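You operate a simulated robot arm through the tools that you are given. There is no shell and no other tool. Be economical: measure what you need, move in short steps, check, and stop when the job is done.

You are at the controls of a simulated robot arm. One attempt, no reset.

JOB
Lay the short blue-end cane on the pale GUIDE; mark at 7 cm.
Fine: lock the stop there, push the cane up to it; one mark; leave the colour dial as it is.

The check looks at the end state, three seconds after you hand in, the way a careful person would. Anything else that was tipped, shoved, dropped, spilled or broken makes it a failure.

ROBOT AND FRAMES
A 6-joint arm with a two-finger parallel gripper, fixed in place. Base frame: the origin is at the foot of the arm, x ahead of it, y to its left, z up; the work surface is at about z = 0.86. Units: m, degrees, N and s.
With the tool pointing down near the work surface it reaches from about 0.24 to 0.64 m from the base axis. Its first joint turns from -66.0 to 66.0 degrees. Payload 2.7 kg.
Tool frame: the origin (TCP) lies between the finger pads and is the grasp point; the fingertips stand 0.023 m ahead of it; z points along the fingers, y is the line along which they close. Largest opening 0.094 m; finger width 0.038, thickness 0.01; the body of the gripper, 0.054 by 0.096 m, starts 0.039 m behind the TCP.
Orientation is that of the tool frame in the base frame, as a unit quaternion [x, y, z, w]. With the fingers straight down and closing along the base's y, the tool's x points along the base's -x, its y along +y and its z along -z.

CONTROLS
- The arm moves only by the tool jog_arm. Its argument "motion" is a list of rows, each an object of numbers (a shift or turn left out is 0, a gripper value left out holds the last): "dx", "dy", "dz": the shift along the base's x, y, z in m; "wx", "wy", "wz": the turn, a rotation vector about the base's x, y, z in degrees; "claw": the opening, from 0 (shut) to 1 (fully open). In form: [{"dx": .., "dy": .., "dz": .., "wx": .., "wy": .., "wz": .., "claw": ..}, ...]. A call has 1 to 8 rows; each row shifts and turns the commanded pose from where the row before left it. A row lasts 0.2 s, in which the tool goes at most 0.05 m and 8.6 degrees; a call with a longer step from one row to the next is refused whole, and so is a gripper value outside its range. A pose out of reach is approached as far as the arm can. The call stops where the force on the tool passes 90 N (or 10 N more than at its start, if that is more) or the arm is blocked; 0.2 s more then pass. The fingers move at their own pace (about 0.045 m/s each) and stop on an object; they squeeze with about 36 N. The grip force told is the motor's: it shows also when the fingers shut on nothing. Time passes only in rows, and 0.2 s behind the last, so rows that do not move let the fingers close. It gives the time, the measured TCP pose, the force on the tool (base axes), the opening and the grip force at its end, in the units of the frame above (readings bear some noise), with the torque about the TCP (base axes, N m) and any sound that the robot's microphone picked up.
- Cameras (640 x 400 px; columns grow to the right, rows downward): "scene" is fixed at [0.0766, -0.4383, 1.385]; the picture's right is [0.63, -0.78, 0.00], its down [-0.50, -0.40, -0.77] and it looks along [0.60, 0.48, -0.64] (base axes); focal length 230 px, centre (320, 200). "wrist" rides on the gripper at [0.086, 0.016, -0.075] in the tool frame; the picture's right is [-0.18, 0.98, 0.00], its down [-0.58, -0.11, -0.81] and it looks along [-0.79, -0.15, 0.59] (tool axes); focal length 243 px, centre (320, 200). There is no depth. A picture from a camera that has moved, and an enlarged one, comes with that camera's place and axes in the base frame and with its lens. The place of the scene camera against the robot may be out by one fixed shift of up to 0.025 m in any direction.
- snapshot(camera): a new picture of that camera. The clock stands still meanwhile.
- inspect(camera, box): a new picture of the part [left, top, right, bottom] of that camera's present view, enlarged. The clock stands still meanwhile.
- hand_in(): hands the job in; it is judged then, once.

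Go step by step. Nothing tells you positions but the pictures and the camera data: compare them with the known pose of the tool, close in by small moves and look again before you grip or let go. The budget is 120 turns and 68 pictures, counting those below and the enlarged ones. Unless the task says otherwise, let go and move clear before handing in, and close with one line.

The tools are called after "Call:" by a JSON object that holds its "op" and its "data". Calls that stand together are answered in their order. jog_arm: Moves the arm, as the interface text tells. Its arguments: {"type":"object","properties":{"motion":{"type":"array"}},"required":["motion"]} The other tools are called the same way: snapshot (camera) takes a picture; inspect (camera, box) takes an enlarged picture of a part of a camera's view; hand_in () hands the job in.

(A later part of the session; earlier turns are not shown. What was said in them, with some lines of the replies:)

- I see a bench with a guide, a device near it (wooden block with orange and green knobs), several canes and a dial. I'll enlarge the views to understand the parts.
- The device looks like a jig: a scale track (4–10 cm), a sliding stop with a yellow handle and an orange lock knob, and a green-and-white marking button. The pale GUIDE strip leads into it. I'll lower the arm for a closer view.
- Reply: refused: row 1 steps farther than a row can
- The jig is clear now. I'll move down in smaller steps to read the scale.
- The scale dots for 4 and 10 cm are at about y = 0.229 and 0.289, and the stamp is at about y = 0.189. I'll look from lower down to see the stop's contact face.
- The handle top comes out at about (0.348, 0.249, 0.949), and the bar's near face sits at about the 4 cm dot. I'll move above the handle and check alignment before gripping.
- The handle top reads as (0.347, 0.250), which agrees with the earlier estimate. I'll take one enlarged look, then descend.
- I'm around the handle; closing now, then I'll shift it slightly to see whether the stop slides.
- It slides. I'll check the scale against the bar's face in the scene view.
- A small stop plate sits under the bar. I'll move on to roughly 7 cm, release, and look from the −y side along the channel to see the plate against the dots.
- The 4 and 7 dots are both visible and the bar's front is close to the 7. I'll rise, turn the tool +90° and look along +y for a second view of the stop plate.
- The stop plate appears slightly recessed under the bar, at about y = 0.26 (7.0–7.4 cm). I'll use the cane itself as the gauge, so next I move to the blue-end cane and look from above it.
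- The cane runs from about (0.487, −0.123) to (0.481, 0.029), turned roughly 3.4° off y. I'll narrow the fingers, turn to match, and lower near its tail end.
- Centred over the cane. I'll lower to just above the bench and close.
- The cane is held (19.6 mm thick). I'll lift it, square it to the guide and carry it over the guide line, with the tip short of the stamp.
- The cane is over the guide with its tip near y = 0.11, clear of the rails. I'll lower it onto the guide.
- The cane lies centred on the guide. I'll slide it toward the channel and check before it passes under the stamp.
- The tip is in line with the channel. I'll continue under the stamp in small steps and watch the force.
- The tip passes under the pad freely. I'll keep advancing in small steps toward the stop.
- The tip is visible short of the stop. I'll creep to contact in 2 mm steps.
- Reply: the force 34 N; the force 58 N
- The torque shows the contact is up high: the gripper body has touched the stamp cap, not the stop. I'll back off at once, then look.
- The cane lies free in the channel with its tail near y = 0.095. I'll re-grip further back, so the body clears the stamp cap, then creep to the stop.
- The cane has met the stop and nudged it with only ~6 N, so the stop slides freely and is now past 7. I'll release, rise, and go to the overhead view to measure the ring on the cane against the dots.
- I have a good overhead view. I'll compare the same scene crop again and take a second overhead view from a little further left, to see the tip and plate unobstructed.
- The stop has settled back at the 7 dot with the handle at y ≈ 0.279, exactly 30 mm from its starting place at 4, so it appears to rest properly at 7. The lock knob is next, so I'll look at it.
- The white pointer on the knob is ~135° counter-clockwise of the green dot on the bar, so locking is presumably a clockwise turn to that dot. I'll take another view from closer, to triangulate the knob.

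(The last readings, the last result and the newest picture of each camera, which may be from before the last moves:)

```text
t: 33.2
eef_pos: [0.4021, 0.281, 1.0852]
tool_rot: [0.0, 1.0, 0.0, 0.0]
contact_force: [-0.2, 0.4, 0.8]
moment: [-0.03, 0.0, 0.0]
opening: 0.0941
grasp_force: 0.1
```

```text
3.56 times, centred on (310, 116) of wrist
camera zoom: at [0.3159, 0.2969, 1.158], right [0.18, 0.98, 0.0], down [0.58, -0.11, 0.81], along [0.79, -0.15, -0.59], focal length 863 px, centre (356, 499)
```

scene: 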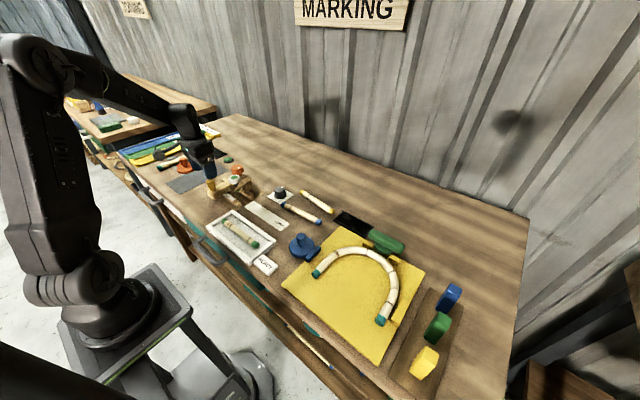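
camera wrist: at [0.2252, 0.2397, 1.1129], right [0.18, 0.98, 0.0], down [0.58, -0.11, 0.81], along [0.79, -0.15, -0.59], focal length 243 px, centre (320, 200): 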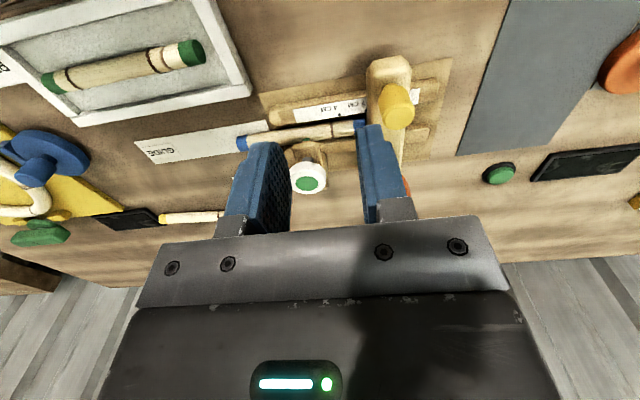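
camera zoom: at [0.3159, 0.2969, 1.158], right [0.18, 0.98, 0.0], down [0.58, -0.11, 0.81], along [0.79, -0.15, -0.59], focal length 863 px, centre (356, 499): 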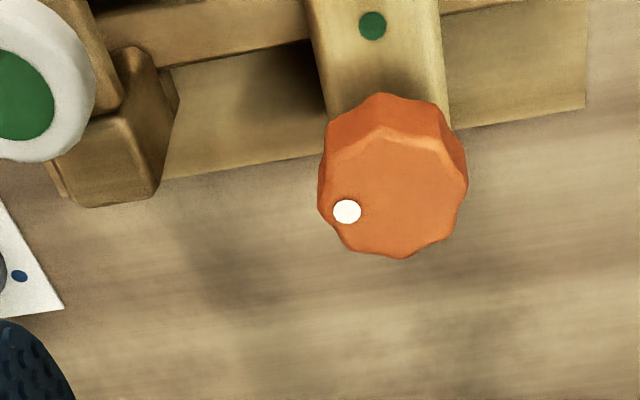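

The knob's centre is at (0.460, 0.281), its top at z ≈ 0.947, and the pointer faces −y; the green dot lies at −x, a quarter turn clockwise. I'll go over the knob pre-turned +45°.

Call:
{"op": "jog_arm", "data": {"motion": [{"dx": 0.029, "wz": 8.5, "claw": 0.74}, {"dx": 0.029, "wz": 8.5}, {"wz": 8.5, "dz": -0.025}, {"wz": 8.5, "dz": -0.025}, {"wz": 8.5, "dz": -0.025}, {"wz": 2.5, "dz": -0.02}, {}]}}

Call:
{"op": "snapshot", "data": {"camera": "wrist"}}

Call:
{"op": "inspect", "data": {"camera": "scene", "box": [205, 145, 285, 195]}}

```text
t: 34.8
eef_pos: [0.4597, 0.279, 0.9873]
tool_rot: [-0.384, 0.923, 0.0, -0.001]
contact_force: [-0.5, 1.0, 0.4]
moment: [-0.01, 0.01, -0.02]
opening: 0.0695
grasp_force: 0.0
```

```text
23 pictures are left
camera wrist: at [0.3875, 0.2306, 1.0612], right [-0.57, 0.82, 0.0], down [0.49, 0.34, 0.81], along [0.66, 0.46, -0.59], focal length 243 px, centre (320, 200)
```

wrist: 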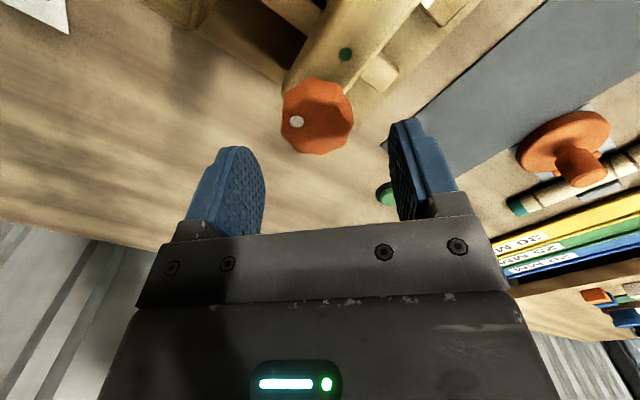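

```text
8.00 times, centred on (245, 170) of scene
camera zoom: at [0.0766, -0.4383, 1.385], right [0.63, -0.78, 0.0], down [-0.5, -0.4, -0.77], along [0.6, 0.48, -0.64], focal length 1841 px, centre (920, 440)
```

zoom: 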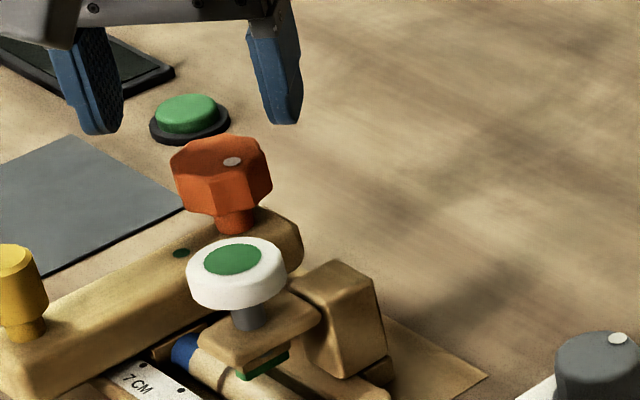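

Aligned over the knob. I'll descend and close on it.

Call:
{"op": "jog_arm", "data": {"motion": [{"dx": -0.001, "dz": -0.018}, {"dz": -0.016}, {"claw": 0.3}, {"claw": 0.3}, {"claw": 0.3}, {"claw": 0.3}]}}

Call:
{"op": "inspect", "data": {"camera": "scene", "box": [205, 145, 285, 195]}}

```text
t: 36.2
eef_pos: [0.4592, 0.2817, 0.9549]
tool_rot: [-0.383, 0.924, 0.001, 0.001]
contact_force: [11.6, -1.6, -5.2]
moment: [0.39, -0.21, -0.03]
opening: 0.041
grasp_force: 44.9
```

```text
8.00 times, centred on (245, 170) of scene
camera zoom: at [0.077, -0.4383, 1.385], right [0.63, -0.78, 0.0], down [-0.5, -0.4, -0.77], along [0.6, 0.48, -0.64], focal length 1841 px, centre (920, 440)
```

zoom: 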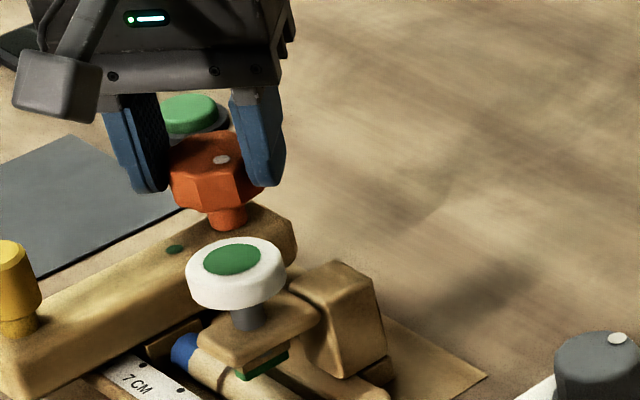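

Gripped. I'll check at high zoom whether gripping shifted the stop.

Call:
{"op": "inspect", "data": {"camera": "scene", "box": [217, 183, 245, 201]}}

```text
16.00 times, centred on (231, 192) of scene
camera zoom: at [0.077, -0.4383, 1.385], right [0.63, -0.78, 0.0], down [-0.5, -0.4, -0.77], along [0.6, 0.48, -0.64], focal length 3682 px, centre (1744, 328)
```

zoom: 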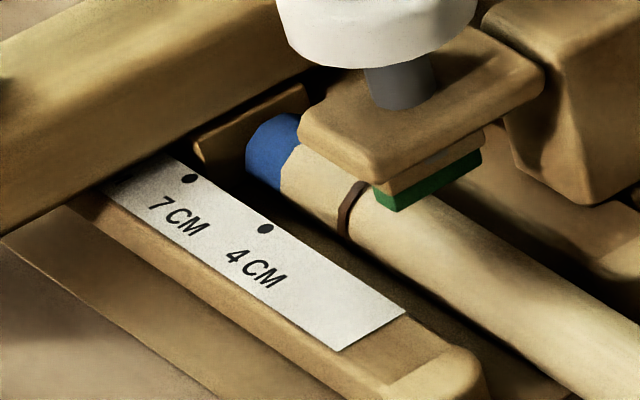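

Gripping shifted the stop ~5 mm past. I'll pull it back so it sits at 7 again, and check.

Call:
{"op": "jog_arm", "data": {"motion": [{"dy": -0.003}, {"dy": -0.0025}, {}]}}

Call:
{"op": "inspect", "data": {"camera": "scene", "box": [217, 183, 245, 201]}}

```text
t: 37.0
eef_pos: [0.4596, 0.2754, 0.9547]
tool_rot: [-0.384, 0.924, 0.001, 0.001]
contact_force: [15.8, 1.2, -5.6]
moment: [0.24, -0.15, -0.04]
opening: 0.0411
grasp_force: 44.7
```

```text
16.00 times, centred on (231, 192) of scene
camera zoom: at [0.0771, -0.4382, 1.385], right [0.63, -0.78, 0.0], down [-0.5, -0.4, -0.77], along [0.6, 0.48, -0.64], focal length 3682 px, centre (1744, 328)
```

zoom: 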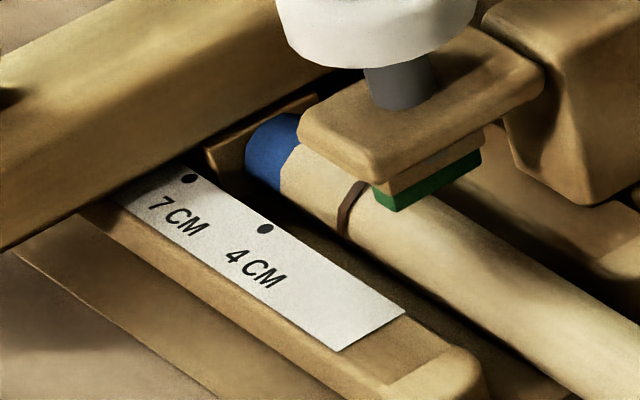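

Back at 7. Now I'll turn the lock knob clockwise 90°.

Call:
{"op": "jog_arm", "data": {"motion": [{"wz": -8.2}, {"wz": -8.2}, {"wz": -8.2}, {"wz": -8.2}, {"wz": -8.2}, {}]}}

Call:
{"op": "jog_arm", "data": {"motion": [{"wz": -8.2}, {"wz": -8.2}, {"wz": -8.2}, {"wz": -8.2}, {"wz": -8.2}, {"wz": -4}, {}]}}

Call:
{"op": "inspect", "data": {"camera": "scene", "box": [211, 155, 275, 195]}}

```text
t: 38.4
eef_pos: [0.459, 0.2747, 0.9536]
tool_rot: [-0.036, 0.999, 0.0, 0.001]
contact_force: [9.5, 6.8, 2.1]
moment: [-0.38, 0.5, 0.02]
opening: 0.0413
grasp_force: 44.9
```

```text
t: 40.0
eef_pos: [0.4589, 0.2771, 0.9545]
tool_rot: [0.349, 0.937, 0.002, 0.001]
contact_force: [9.7, 28.5, -6.1]
moment: [0.27, -0.02, 1.07]
opening: 0.0411
grasp_force: 44.5
```

```text
10.00 times, centred on (243, 175) of scene
camera zoom: at [0.077, -0.4375, 1.3853], right [0.63, -0.78, 0.0], down [-0.5, -0.4, -0.77], along [0.6, 0.48, -0.64], focal length 2302 px, centre (1090, 450)
```

zoom: 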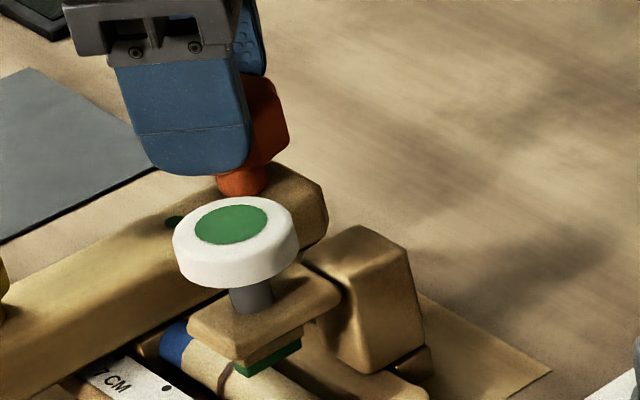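

The torque rose to 1 N·m at the end, so the lock seems seated. I'll open, rise and check the pointer and the stop.

Call:
{"op": "jog_arm", "data": {"motion": [{"claw": 0.75}, {"claw": 0.75}, {"dz": 0.03}, {"dz": 0.04}, {"dz": 0.04, "wz": 8}, {"dx": -0.04, "wz": 8}, {"dx": -0.04, "wz": 8, "dy": -0.02}, {"dx": -0.04, "wz": 8, "dy": -0.02}]}}

Call:
{"op": "inspect", "data": {"camera": "scene", "box": [211, 159, 275, 199]}}

Call:
{"op": "inspect", "data": {"camera": "scene", "box": [217, 183, 245, 201]}}

```text
t: 41.8
eef_pos: [0.3353, 0.236, 1.0648]
tool_rot: [0.077, 0.997, -0.001, 0.0]
contact_force: [0.1, -0.5, 0.2]
moment: [-0.01, -0.02, -0.01]
opening: 0.0705
grasp_force: 0.0
```

```text
10.00 times, centred on (243, 179) of scene
camera zoom: at [0.0766, -0.4383, 1.385], right [0.63, -0.78, 0.0], down [-0.5, -0.4, -0.77], along [0.6, 0.48, -0.64], focal length 2302 px, centre (1090, 410)
```

zoom: 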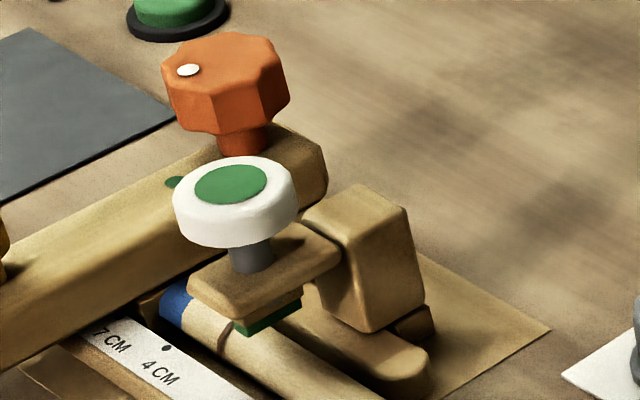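

```text
16.00 times, centred on (231, 192) of scene
camera zoom: at [0.0766, -0.4383, 1.385], right [0.63, -0.78, 0.0], down [-0.5, -0.4, -0.77], along [0.6, 0.48, -0.64], focal length 3682 px, centre (1744, 328)
```

zoom: 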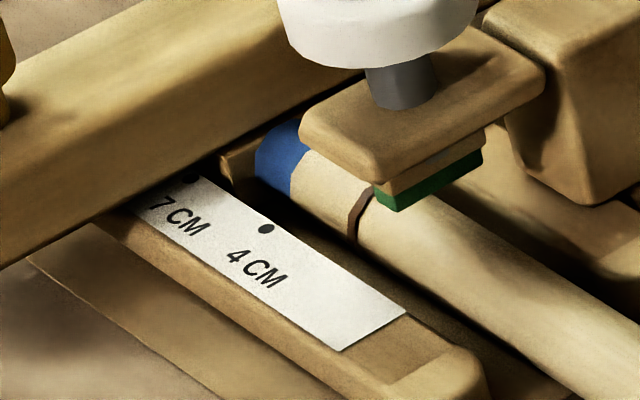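

The lock turned, but the stop was dragged ~5 mm short in the process. I'll return to the knob, unlock it, shift the stop +5 mm and relock while keeping the same grip.

Call:
{"op": "jog_arm", "data": {"motion": [{"dx": 0.04, "dy": 0.012, "wz": -7}, {"dx": 0.04, "dy": 0.014, "wz": -8}, {"dx": 0.04, "dy": 0.014, "wz": -8}, {"dx": 0.005, "dz": -0.03, "wz": -8}, {"dz": -0.03, "wz": -2}, {"dz": -0.01}, {}]}}

Call:
{"op": "inspect", "data": {"camera": "wrist", "box": [220, 60, 420, 185]}}

```text
t: 43.4
eef_pos: [0.463, 0.2736, 0.9952]
tool_rot: [0.358, 0.934, 0.0, 0.0]
contact_force: [0.4, 0.4, 0.7]
moment: [0.0, -0.01, 0.0]
opening: 0.0704
grasp_force: 0.1
```

```text
3.20 times, centred on (320, 122) of wrist
camera zoom: at [0.41, 0.346, 1.0691], right [0.79, 0.61, 0.0], down [0.36, -0.47, 0.81], along [0.49, -0.64, -0.59], focal length 776 px, centre (320, 448)
```

zoom: 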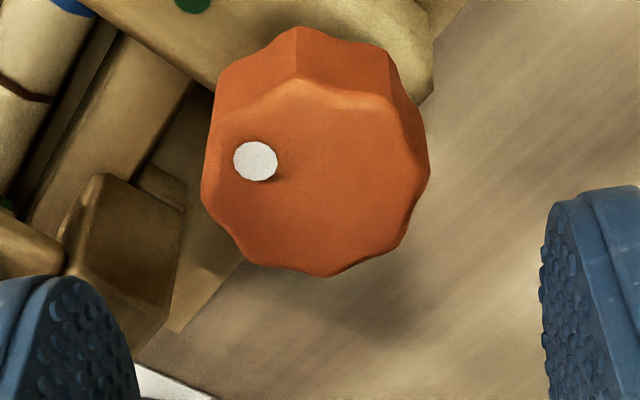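

The knob's top centre is at about (0.461, 0.278), so I'll shift onto it, descend and grip.

Call:
{"op": "jog_arm", "data": {"motion": [{"dx": -0.0015, "dy": 0.0045, "dz": -0.01}, {"dz": -0.016}, {"dz": -0.015}, {"claw": 0.3}, {"claw": 0.3}, {"claw": 0.3}, {"claw": 0.3}]}}

```text
t: 45.0
eef_pos: [0.4611, 0.2786, 0.9527]
tool_rot: [0.359, 0.933, -0.005, -0.003]
contact_force: [-24.0, -24.7, 6.3]
moment: [-0.43, 0.19, -0.15]
opening: 0.0433
grasp_force: 17.1
```

The sideways force shows I'm slightly off along the closing line; I'll ease toward the knob's centre.

Call:
{"op": "jog_arm", "data": {"motion": [{"dx": -0.001, "dy": -0.001}, {"dx": -0.001, "dy": -0.001}, {}]}}

```text
t: 45.8
eef_pos: [0.4587, 0.2793, 0.9538]
tool_rot: [0.358, 0.934, 0.0, -0.002]
contact_force: [-10.8, -5.4, -9.7]
moment: [0.29, 0.62, -0.07]
opening: 0.0416
grasp_force: 44.6
```

Nearly balanced. Now I'll unlock by turning back counter-clockwise.

Call:
{"op": "jog_arm", "data": {"motion": [{"dx": -0.001, "wz": 8}, {"wz": 8}, {"wz": 8}, {"wz": 8}, {"wz": 8}, {"wz": 8}, {"wz": 8}, {"wz": 8}]}}

Call:
{"op": "jog_arm", "data": {"motion": [{"wz": 8}, {"wz": 8}, {"wz": 4}, {}]}}

Call:
{"op": "inspect", "data": {"camera": "scene", "box": [217, 183, 245, 201]}}

```text
t: 47.6
eef_pos: [0.4584, 0.2773, 0.9524]
tool_rot: [-0.194, 0.981, 0.0, 0.0]
contact_force: [-6.6, 1.4, -19.8]
moment: [0.01, -0.3, 0.01]
opening: 0.0416
grasp_force: 44.6
```

```text
t: 48.6
eef_pos: [0.4602, 0.2771, 0.9538]
tool_rot: [-0.36, 0.933, -0.001, 0.0]
contact_force: [9.3, -1.6, -20.3]
moment: [-0.29, 0.65, 0.02]
opening: 0.0416
grasp_force: 45.0
```

```text
16.00 times, centred on (231, 192) of scene
camera zoom: at [0.0772, -0.4381, 1.385], right [0.63, -0.78, 0.0], down [-0.5, -0.4, -0.77], along [0.6, 0.48, -0.64], focal length 3682 px, centre (1744, 328)
```

zoom: 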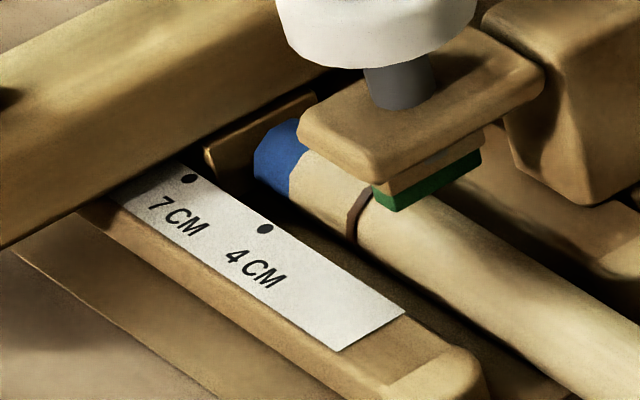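

The stop is back at the 7 position and unlocked. I'll relock while adding 5 mm of +y to cancel the drag seen before.

Call:
{"op": "jog_arm", "data": {"motion": [{"wz": -8, "dy": 0.0006}, {"wz": -8, "dy": 0.0006}, {"wz": -8, "dy": 0.0006}, {"wz": -8, "dy": 0.0006}, {"wz": -8, "dy": 0.0006}, {"wz": -8, "dy": 0.0006}, {"wz": -8, "dy": 0.0006}, {}]}}

Call:
{"op": "inspect", "data": {"camera": "scene", "box": [217, 183, 245, 201]}}

```text
t: 50.4
eef_pos: [0.4578, 0.2819, 0.9541]
tool_rot: [0.123, 0.992, 0.0, -0.001]
contact_force: [-4.9, 0.8, -9.2]
moment: [0.67, 0.99, -0.01]
opening: 0.0415
grasp_force: 45.0
```

```text
16.00 times, centred on (231, 192) of scene
camera zoom: at [0.0766, -0.4382, 1.385], right [0.63, -0.78, 0.0], down [-0.5, -0.4, -0.77], along [0.6, 0.48, -0.64], focal length 3682 px, centre (1744, 328)
```

zoom: 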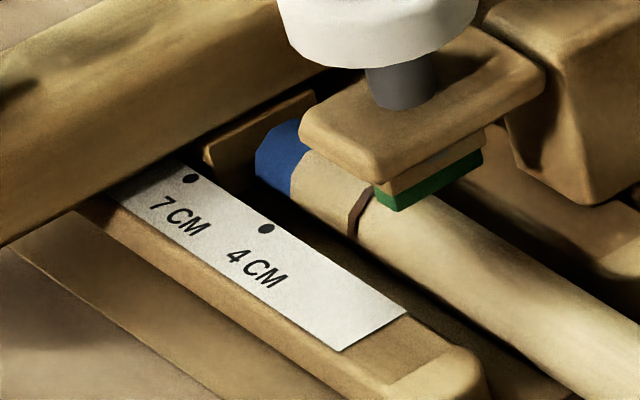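

The stop holds position. I'll finish the turn.

Call:
{"op": "jog_arm", "data": {"motion": [{"wz": -8, "dy": 0.0004}, {"wz": -8, "dy": 0.0004}, {"wz": -8}, {"wz": -6}, {}]}}

Call:
{"op": "inspect", "data": {"camera": "scene", "box": [217, 183, 245, 201]}}

```text
t: 51.6
eef_pos: [0.4604, 0.2828, 0.9528]
tool_rot: [0.375, 0.927, 0.001, 0.0]
contact_force: [2.6, 12.1, -12.1]
moment: [-0.18, -0.45, 0.27]
opening: 0.0417
grasp_force: 44.8
```

```text
16.00 times, centred on (231, 192) of scene
camera zoom: at [0.0768, -0.4378, 1.3851], right [0.63, -0.78, 0.0], down [-0.5, -0.4, -0.77], along [0.6, 0.48, -0.64], focal length 3682 px, centre (1744, 328)
```

zoom: 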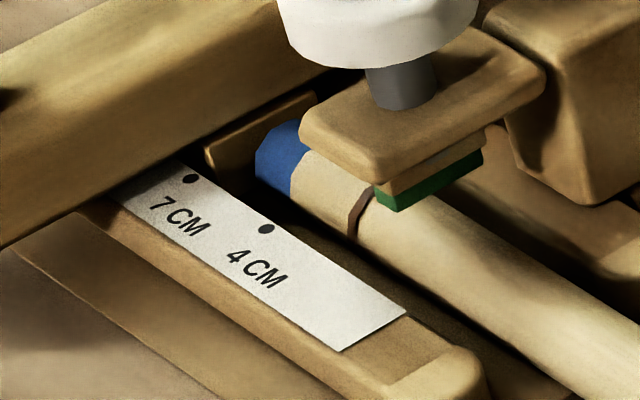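

The stop is at 7. A little more turn to seat the lock, then release.

Call:
{"op": "jog_arm", "data": {"motion": [{"wz": -4}, {"wz": -2}, {}]}}

```text
t: 52.4
eef_pos: [0.4605, 0.2832, 0.9538]
tool_rot: [0.423, 0.906, 0.001, 0.0]
contact_force: [8.8, 17.9, -8.7]
moment: [0.06, -0.01, 0.69]
opening: 0.0415
grasp_force: 44.7
```

Call:
{"op": "jog_arm", "data": {"motion": [{"wz": -3}, {}]}}

Call:
{"op": "jog_arm", "data": {"motion": [{"claw": 0.75}, {"claw": 0.75}, {"dz": 0.04}, {"dz": 0.04}, {"dz": 0.04}, {}]}}

Call:
{"op": "inspect", "data": {"camera": "scene", "box": [215, 159, 255, 201]}}

```text
t: 53.0
eef_pos: [0.4599, 0.2823, 0.9548]
tool_rot: [0.447, 0.895, 0.001, 0.0]
contact_force: [11.0, 14.8, -5.3]
moment: [0.13, 0.14, 0.59]
opening: 0.0414
grasp_force: 44.8
```

```text
t: 54.4
eef_pos: [0.4588, 0.2803, 1.072]
tool_rot: [0.445, 0.896, 0.0, 0.0]
contact_force: [-0.3, 0.4, -0.7]
moment: [0.03, 0.0, -0.02]
opening: 0.0707
grasp_force: 0.0
```

```text
9.52 times, centred on (235, 180) of scene
camera zoom: at [0.0766, -0.4383, 1.385], right [0.63, -0.78, 0.0], down [-0.5, -0.4, -0.77], along [0.6, 0.48, -0.64], focal length 2192 px, centre (1130, 390)
```

zoom: 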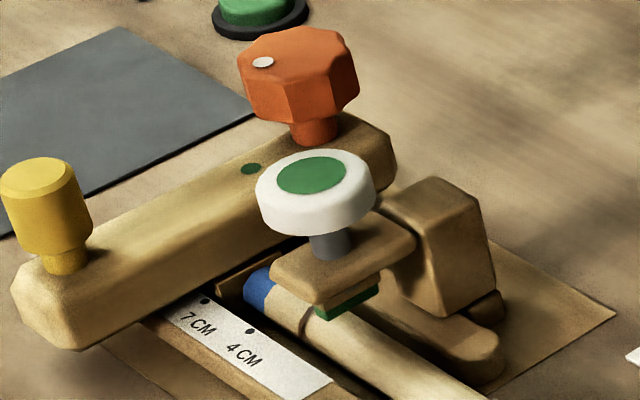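

The stop stays at 7 and the pointer now faces the green dot. Next I'll return to the cane tail with the tool turned +90° and push it up to the locked stop.

Call:
{"op": "jog_arm", "data": {"motion": [{"wz": 8.5, "dx": -0.02, "dy": -0.02}, {"wz": 8.5, "dx": -0.02, "dy": -0.03}, {"wz": 8.5, "dx": -0.01, "dy": -0.03}, {"wz": 8.5, "dy": -0.03}, {"wz": 8.5, "dy": -0.03}, {"wz": 8.5, "dy": -0.03}, {"wz": 8.5, "dy": -0.02}, {"wz": 8.5}]}}

Call:
{"op": "jog_arm", "data": {"motion": [{"wz": 8.5}, {"wz": 8.5}, {"wz": 8.5}, {"wz": 8.5}, {"wz": 8.5}, {"wz": 8.5}, {"wz": 8.5}, {"wz": 8.5}]}}

Call:
{"op": "jog_arm", "data": {"motion": [{"wz": 7, "claw": 0.4}, {}]}}

```text
t: 56.2
eef_pos: [0.4093, 0.0918, 1.0741]
tool_rot: [-0.132, 0.991, 0.0, 0.0]
contact_force: [-0.1, 0.8, 0.1]
moment: [0.02, 0.01, 0.03]
opening: 0.0704
grasp_force: 0.0
```

```text
t: 58.0
eef_pos: [0.4088, 0.093, 1.0733]
tool_rot: [-0.664, 0.748, 0.0, 0.0]
contact_force: [0.2, -0.4, 0.4]
moment: [0.0, 0.01, -0.02]
opening: 0.0704
grasp_force: 0.1
```

```text
t: 58.6
eef_pos: [0.4097, 0.0928, 1.0729]
tool_rot: [0.709, -0.705, 0.0, 0.0]
contact_force: [-0.3, -0.2, -0.5]
moment: [-0.01, 0.0, -0.01]
opening: 0.0378
grasp_force: 0.1
```

Call:
{"op": "snapshot", "data": {"camera": "wrist"}}

```text
10 pictures are left
camera wrist: at [0.3937, 0.0065, 1.147], right [-0.98, 0.18, 0.0], down [0.11, 0.58, 0.81], along [0.15, 0.79, -0.59], focal length 243 px, centre (320, 200)
```

wrist: 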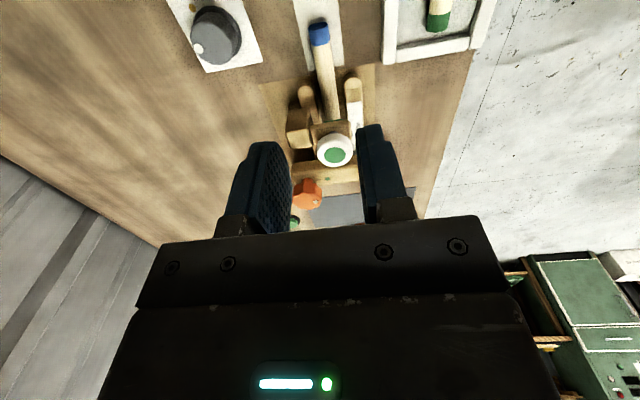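

The tail is at about (0.412, 0.096) and the stamp cap at about (0.412, 0.190). I'll lower around the tail and grip.

Call:
{"op": "jog_arm", "data": {"motion": [{"dx": 0.002, "dz": -0.045}, {"dz": -0.045}, {"dz": -0.045}, {"dz": -0.035}, {"dz": -0.014}, {}]}}

Call:
{"op": "jog_arm", "data": {"motion": [{"claw": 0.1}, {"claw": 0.1}, {"claw": 0.1}, {"dy": 0.002}, {"dy": 0.002}, {}]}}

```text
t: 60.0
eef_pos: [0.411, 0.0904, 0.8904]
tool_rot: [0.708, -0.707, 0.0, 0.001]
contact_force: [0.6, -0.3, 0.5]
moment: [-0.01, -0.03, 0.02]
opening: 0.0379
grasp_force: 0.0
```

```text
t: 61.4
eef_pos: [0.4107, 0.0961, 0.8896]
tool_rot: [0.707, -0.707, 0.002, -0.001]
contact_force: [0.1, -2.1, 6.0]
moment: [0.2, 0.02, -0.08]
opening: 0.0194
grasp_force: 36.3
```

Call:
{"op": "jog_arm", "data": {"motion": [{"dy": 0.002}, {}]}}

Call:
{"op": "jog_arm", "data": {"motion": [{"dy": 0.0015}, {}]}}

Call:
{"op": "inspect", "data": {"camera": "scene", "box": [217, 183, 245, 201]}}

```text
t: 62.0
eef_pos: [0.4111, 0.0977, 0.8893]
tool_rot: [0.707, -0.707, 0.001, 0.001]
contact_force: [1.1, -21.2, 10.9]
moment: [-0.07, -0.02, -0.12]
opening: 0.0197
grasp_force: 35.7
```

```text
t: 62.6
eef_pos: [0.4106, 0.0972, 0.8895]
tool_rot: [-0.707, 0.707, -0.001, 0.0]
contact_force: [1.1, -28.9, 14.1]
moment: [-0.54, -0.05, -0.11]
opening: 0.0193
grasp_force: 36.6
```

```text
16.00 times, centred on (231, 192) of scene
camera zoom: at [0.0765, -0.439, 1.3848], right [0.63, -0.78, 0.0], down [-0.5, -0.4, -0.77], along [0.6, 0.48, -0.64], focal length 3682 px, centre (1744, 328)
```

zoom: 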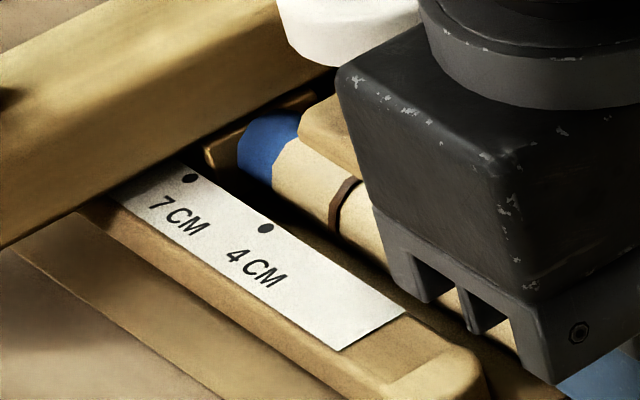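

The stop is firm at 29 N, so it is locked and the cane is against it. I'll release, rise, and check the tip against the 7 dot from above before marking.

Call:
{"op": "jog_arm", "data": {"motion": [{"dy": -0.0015}, {"claw": 0.4}, {"claw": 0.4}, {"dz": 0.04}, {"dz": 0.045}, {"dz": 0.045, "wz": -8}, {"dx": -0.03, "wz": -8.5, "dz": 0.02}, {"dx": -0.03, "dy": 0.02, "wz": -8.5}]}}

Call:
{"op": "jog_arm", "data": {"motion": [{"dx": -0.02, "dy": 0.02, "wz": -8.5, "claw": 1}, {"dx": -0.02, "dy": 0.03, "wz": -8.5, "claw": 1}, {"wz": -8.5, "dy": 0.03}, {"wz": -8.5, "dy": 0.02}, {"wz": -8.5}, {"wz": -8.5}, {"wz": -8.5}, {"wz": -5.7}]}}

Call:
{"op": "inspect", "data": {"camera": "wrist", "box": [260, 80, 390, 161]}}

```text
t: 64.4
eef_pos: [0.3518, 0.1187, 1.0394]
tool_rot: [-0.537, 0.844, 0.0, 0.0]
contact_force: [-0.2, 0.4, -0.1]
moment: [0.0, 0.01, 0.03]
opening: 0.0377
grasp_force: 0.1
```

```text
t: 66.2
eef_pos: [0.3114, 0.2182, 1.0397]
tool_rot: [0.003, 1.0, 0.0, 0.0]
contact_force: [0.0, -0.8, -0.8]
moment: [0.0, 0.0, -0.01]
opening: 0.094
grasp_force: 0.1
```

```text
4.92 times, centred on (325, 120) of wrist
camera zoom: at [0.2247, 0.236, 1.1132], right [0.19, 0.98, 0.0], down [0.58, -0.11, 0.81], along [0.79, -0.15, -0.59], focal length 1194 px, centre (295, 591)
```

zoom: 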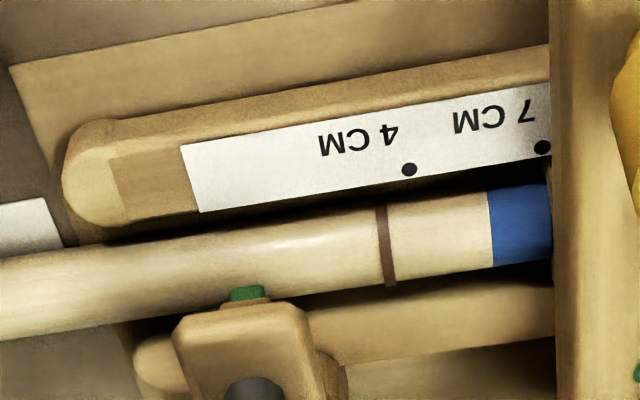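

The tip reads within about 1 mm of the 7 mark, and the stop is locked. Next is one press of the stamp, so I'll shut the fingers and hover over the cap.

Call:
{"op": "jog_arm", "data": {"motion": [{"dx": 0.035, "dy": -0.01, "claw": 0}, {"dx": 0.035, "dy": -0.01, "claw": 0}, {"dx": 0.03, "dy": -0.008, "claw": 0}, {"dz": -0.03}, {"dz": -0.01}, {}]}}

Call:
{"op": "snapshot", "data": {"camera": "wrist"}}

Call:
{"op": "inspect", "data": {"camera": "scene", "box": [211, 155, 275, 195]}}

```text
t: 67.6
eef_pos: [0.4111, 0.1906, 0.9956]
tool_rot: [0.0, 1.0, 0.0, 0.0]
contact_force: [0.3, -0.7, 0.2]
moment: [-0.01, 0.02, 0.0]
opening: 0.0
grasp_force: 33.6
```

```text
7 pictures are left
camera wrist: at [0.3243, 0.208, 1.0713], right [0.19, 0.98, 0.0], down [0.58, -0.11, 0.81], along [0.79, -0.15, -0.59], focal length 243 px, centre (320, 200)
```

wrist: 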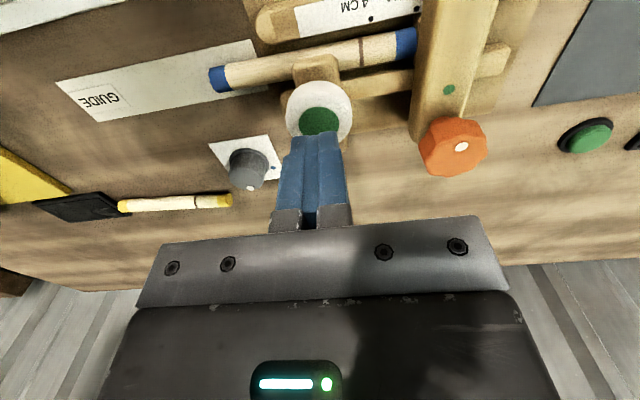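

```text
10.00 times, centred on (243, 175) of scene
camera zoom: at [0.0766, -0.4383, 1.385], right [0.63, -0.78, 0.0], down [-0.5, -0.4, -0.77], along [0.6, 0.48, -0.64], focal length 2302 px, centre (1090, 450)
```

zoom: 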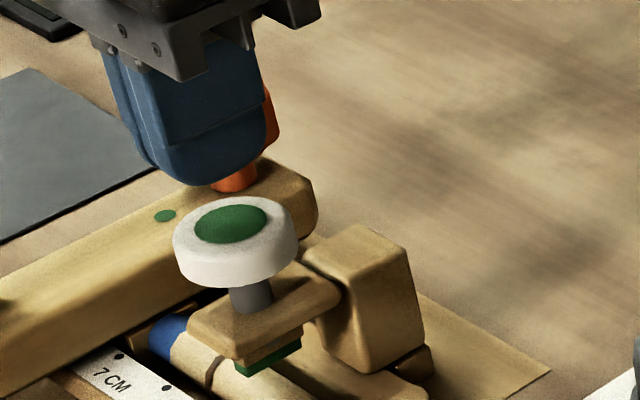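

The fingers are centred over the cap, and the knob pointer is at the green dot. I'll press down gently in small steps.

Call:
{"op": "jog_arm", "data": {"motion": [{"dz": -0.008, "dx": -0.001}, {"dz": -0.006}, {"dz": -0.004}, {}]}}

```text
t: 68.6
eef_pos: [0.41, 0.19, 0.9828]
tool_rot: [0.002, 1.0, 0.0, 0.001]
contact_force: [0.1, 0.2, 0.2]
moment: [0.0, 0.01, 0.03]
opening: 0.0002
grasp_force: 35.9
```

Call:
{"op": "jog_arm", "data": {"motion": [{"dz": -0.003}, {"dz": -0.003}, {"dz": -0.002}, {}]}}

```text
t: 69.6
eef_pos: [0.4097, 0.1909, 0.974]
tool_rot: [0.001, 1.0, 0.0, 0.0]
contact_force: [0.9, -0.5, 0.1]
moment: [0.04, -0.04, 0.0]
opening: 0.0
grasp_force: 35.8
```

Call:
{"op": "jog_arm", "data": {"motion": [{"dz": -0.002}, {"dz": -0.002}, {"dz": -0.001}, {}]}}

```text
t: 70.6
eef_pos: [0.4099, 0.1908, 0.9684]
tool_rot: [0.001, 1.0, 0.0, 0.001]
contact_force: [-1.5, 0.0, 1.3]
moment: [0.0, 0.07, -0.01]
opening: 0.0
grasp_force: 35.5
```

Call:
{"op": "jog_arm", "data": {"motion": [{"dz": -0.002}, {"dz": -0.002}, {}]}}

```text
t: 71.4
eef_pos: [0.4102, 0.191, 0.9659]
tool_rot: [0.001, 1.0, 0.0, 0.0]
contact_force: [2.4, -0.5, 1.5]
moment: [-0.05, -0.04, -0.02]
opening: 0.0
grasp_force: 35.8
heard: click
```

A click was heard. I'll look at the pad before doing anything more.

Call:
{"op": "inspect", "data": {"camera": "scene", "box": [217, 180, 253, 203]}}

```text
16.00 times, centred on (235, 192) of scene
camera zoom: at [0.0766, -0.4383, 1.385], right [0.63, -0.78, 0.0], down [-0.5, -0.4, -0.77], along [0.6, 0.48, -0.64], focal length 3682 px, centre (1680, 336)
```

zoom: 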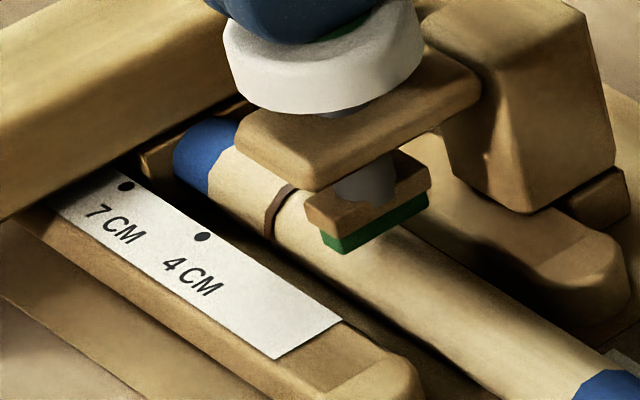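

The pad is down on the cane. I'll lift straight up and look for the mark.

Call:
{"op": "jog_arm", "data": {"motion": [{"dz": 0.02}, {"dz": 0.04}, {"dz": 0.04}, {"dx": -0.04, "dy": 0.01}, {"dx": -0.03, "dy": 0.02}, {"dx": -0.02}, {}]}}

Call:
{"op": "inspect", "data": {"camera": "scene", "box": [217, 180, 253, 203]}}

Call:
{"op": "snapshot", "data": {"camera": "wrist"}}

```text
t: 73.0
eef_pos: [0.3208, 0.2192, 1.0652]
tool_rot: [0.001, 1.0, 0.001, 0.0]
contact_force: [0.0, -0.8, 0.0]
moment: [0.01, 0.01, 0.01]
opening: 0.0001
grasp_force: 36.1
```

```text
16.00 times, centred on (235, 192) of scene
camera zoom: at [0.0766, -0.4383, 1.385], right [0.63, -0.78, 0.0], down [-0.5, -0.4, -0.77], along [0.6, 0.48, -0.64], focal length 3682 px, centre (1680, 336)
```

zoom: 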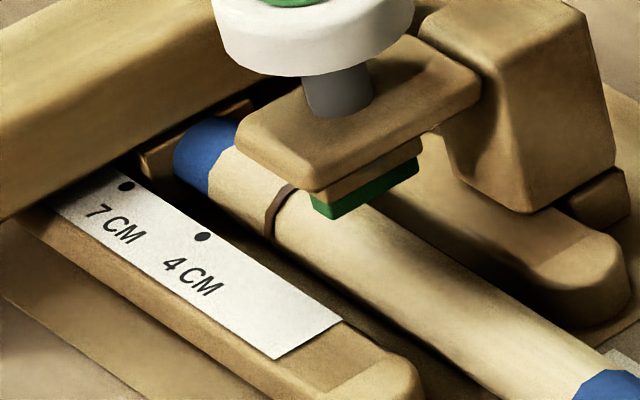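

```text
3 pictures are left
camera wrist: at [0.2346, 0.2367, 1.1385], right [0.19, 0.98, 0.0], down [0.58, -0.11, 0.81], along [0.79, -0.15, -0.59], focal length 243 px, centre (320, 200)
```

wrist: 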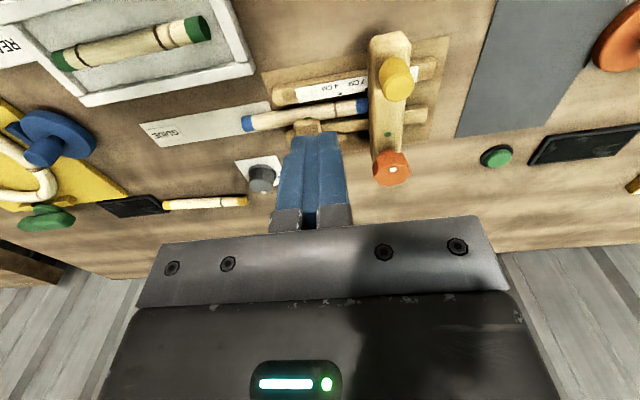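

The pad may be hiding the mark from the scene camera. I'll look closely from the wrist side.

Call:
{"op": "inspect", "data": {"camera": "wrist", "box": [285, 92, 349, 132]}}

```text
10.00 times, centred on (317, 112) of wrist
camera zoom: at [0.2346, 0.2367, 1.1385], right [0.19, 0.98, 0.0], down [0.58, -0.11, 0.81], along [0.79, -0.15, -0.59], focal length 2426 px, centre (350, 1080)
```

zoom: 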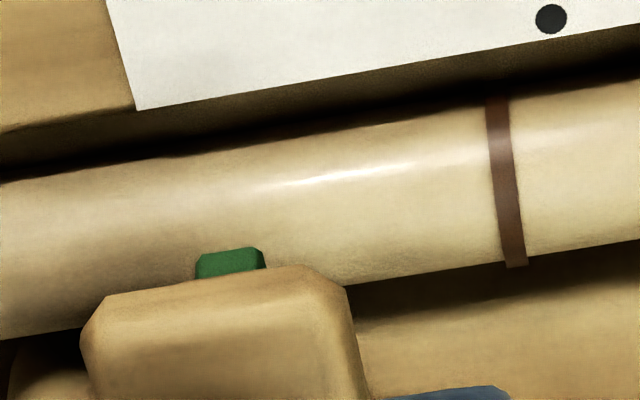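

No mark shows on the near side, but the crest under the pad is hidden. I'll look along the cane from the −y side, beneath the pad.

Call:
{"op": "jog_arm", "data": {"motion": [{"dx": 0.02, "dy": -0.03, "wz": 8.5, "claw": 1}, {"dx": 0.02, "dy": -0.03, "wz": 8.5, "claw": 1}, {"dx": 0.02, "dy": -0.03, "wz": 8.5}, {"dx": 0.02, "dy": -0.03, "wz": 8.5}, {"dx": 0.009, "dy": -0.013, "wz": 8.5}, {"wz": 8.5}, {"wz": 8.5}, {"wz": 8.5}]}}

Call:
{"op": "jog_arm", "data": {"motion": [{"wz": 8.5}, {"wz": 8.5}, {"wz": 5}, {"dz": -0.04}, {"dz": -0.04}, {"dz": -0.03}, {"dz": -0.01}, {}]}}

Call:
{"op": "inspect", "data": {"camera": "wrist", "box": [300, 165, 380, 215]}}

```text
t: 74.8
eef_pos: [0.4091, 0.0866, 1.0655]
tool_rot: [-0.56, 0.829, 0.0, 0.0]
contact_force: [0.6, -0.9, -0.5]
moment: [-0.03, -0.02, 0.01]
opening: 0.0942
grasp_force: 0.0
```

```text
t: 76.6
eef_pos: [0.4102, 0.0878, 0.9455]
tool_rot: [-0.706, 0.708, 0.0, 0.0]
contact_force: [0.1, -0.7, -0.1]
moment: [0.02, -0.02, 0.0]
opening: 0.0936
grasp_force: 0.1
```

```text
8.00 times, centred on (340, 190) of wrist
camera zoom: at [0.3931, 0.0017, 1.0194], right [-0.98, 0.19, 0.0], down [0.11, 0.58, 0.81], along [0.15, 0.79, -0.59], focal length 1941 px, centre (160, 280)
```

zoom: 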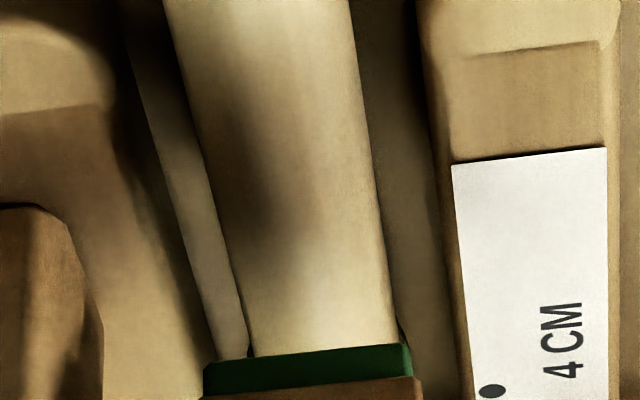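

I can see the cane's crest clear past y = 0.19 with no mark on it: the pad stopped about 7 mm above the cane, so that press was only partial. The cane hasn't moved, so I'll press once more, fully this time.

Call:
{"op": "jog_arm", "data": {"motion": [{"dz": 0.04, "claw": 0}, {"dz": 0.02, "claw": 0}, {"dy": 0.035, "claw": 0}, {"dy": 0.035, "claw": 0}, {"dy": 0.033, "claw": 0}, {"dz": -0.015}, {"dz": -0.01}, {}]}}

Call:
{"op": "jog_arm", "data": {"motion": [{"dz": -0.004}, {"dz": -0.004}, {"dz": -0.003}, {}]}}

```text
t: 78.4
eef_pos: [0.4104, 0.1882, 0.9809]
tool_rot: [-0.707, 0.708, 0.0, 0.001]
contact_force: [-0.6, -0.2, 0.2]
moment: [0.01, -0.02, -0.03]
opening: 0.0
grasp_force: 36.3
```

```text
t: 79.4
eef_pos: [0.4093, 0.19, 0.9685]
tool_rot: [-0.706, 0.708, 0.001, 0.0]
contact_force: [1.3, -0.7, 2.1]
moment: [-0.03, 0.01, 0.0]
opening: 0.0
grasp_force: 35.8
```

Call:
{"op": "jog_arm", "data": {"motion": [{"dz": -0.002}, {"dz": -0.002}, {}]}}

Call:
{"op": "jog_arm", "data": {"motion": [{"dz": -0.002}, {"dz": -0.001}, {}]}}

```text
t: 80.2
eef_pos: [0.4091, 0.191, 0.9635]
tool_rot: [-0.706, 0.708, 0.0, 0.0]
contact_force: [0.3, -1.3, 2.4]
moment: [-0.04, 0.01, -0.03]
opening: 0.0002
grasp_force: 36.7
heard: click
```

```text
t: 81.0
eef_pos: [0.4097, 0.1906, 0.9618]
tool_rot: [-0.707, 0.708, -0.001, 0.0]
contact_force: [-2.5, -3.7, 15.0]
moment: [-0.15, 0.07, -0.05]
opening: 0.0
grasp_force: 35.9
```

The force is rising now, so it's bottoming out. A touch more for a firm impression.

Call:
{"op": "jog_arm", "data": {"motion": [{"dz": -0.001}, {"dz": -0.001}, {}, {}]}}

```text
t: 82.0
eef_pos: [0.4091, 0.1904, 0.9616]
tool_rot: [-0.707, 0.707, -0.001, 0.002]
contact_force: [-6.2, -4.1, 31.0]
moment: [-0.2, 0.12, -0.02]
opening: 0.0
grasp_force: 36.4
```

Bottomed at 31 N. I'll lift straight off and go back to the same view for the last picture.

Call:
{"op": "jog_arm", "data": {"motion": [{"dz": 0.02}, {"dz": 0.03}, {"dy": -0.035}, {"dy": -0.035, "claw": 1}, {"dy": -0.033, "claw": 1}, {"dz": -0.03, "claw": 1}, {"dz": -0.033}, {}]}}

Call:
{"op": "inspect", "data": {"camera": "wrist", "box": [270, 120, 398, 200]}}

```text
t: 83.8
eef_pos: [0.4086, 0.0852, 0.9465]
tool_rot: [-0.707, 0.707, -0.001, 0.0]
contact_force: [0.4, -0.2, 0.2]
moment: [0.0, 0.02, 0.01]
opening: 0.0939
grasp_force: 0.1
```

```text
5.00 times, centred on (334, 160) of wrist
camera zoom: at [0.3912, -0.0002, 1.0203], right [-0.98, 0.19, 0.0], down [0.11, 0.58, 0.81], along [0.15, 0.79, -0.59], focal length 1213 px, centre (250, 400)
```

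zoom: 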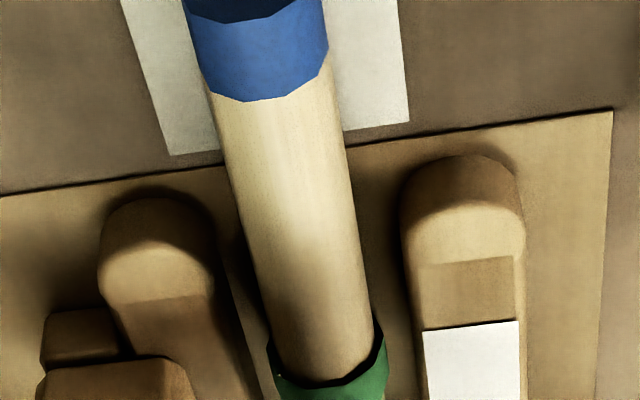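

A green band now shows around the cane at the stamp position, so the mark is made. I'll move straight up and clear.

Call:
{"op": "jog_arm", "data": {"motion": [{"dz": 0.045}, {"dz": 0.045}, {"dz": 0.045}, {"dz": 0.04}, {}]}}

Call:
{"op": "hand_in", "data": {}}

```text
t: 85.0
eef_pos: [0.4089, 0.0875, 1.1215]
tool_rot: [-0.706, 0.708, 0.0, 0.001]
contact_force: [-0.7, -0.2, 0.1]
moment: [0.0, 0.02, -0.01]
opening: 0.0939
grasp_force: 0.1
```

```text
The job is handed in.
```

The job is handed in: the blue-end cane lies on the GUIDE against the stop locked at 7 cm (my readings put it within about 1–2 mm) and carries one green mark, made on the second press because the first clicked but left none; the gripper body also bumped the stamp cap (up to 57 N) with no visible damage, and I never touched the colour dial.
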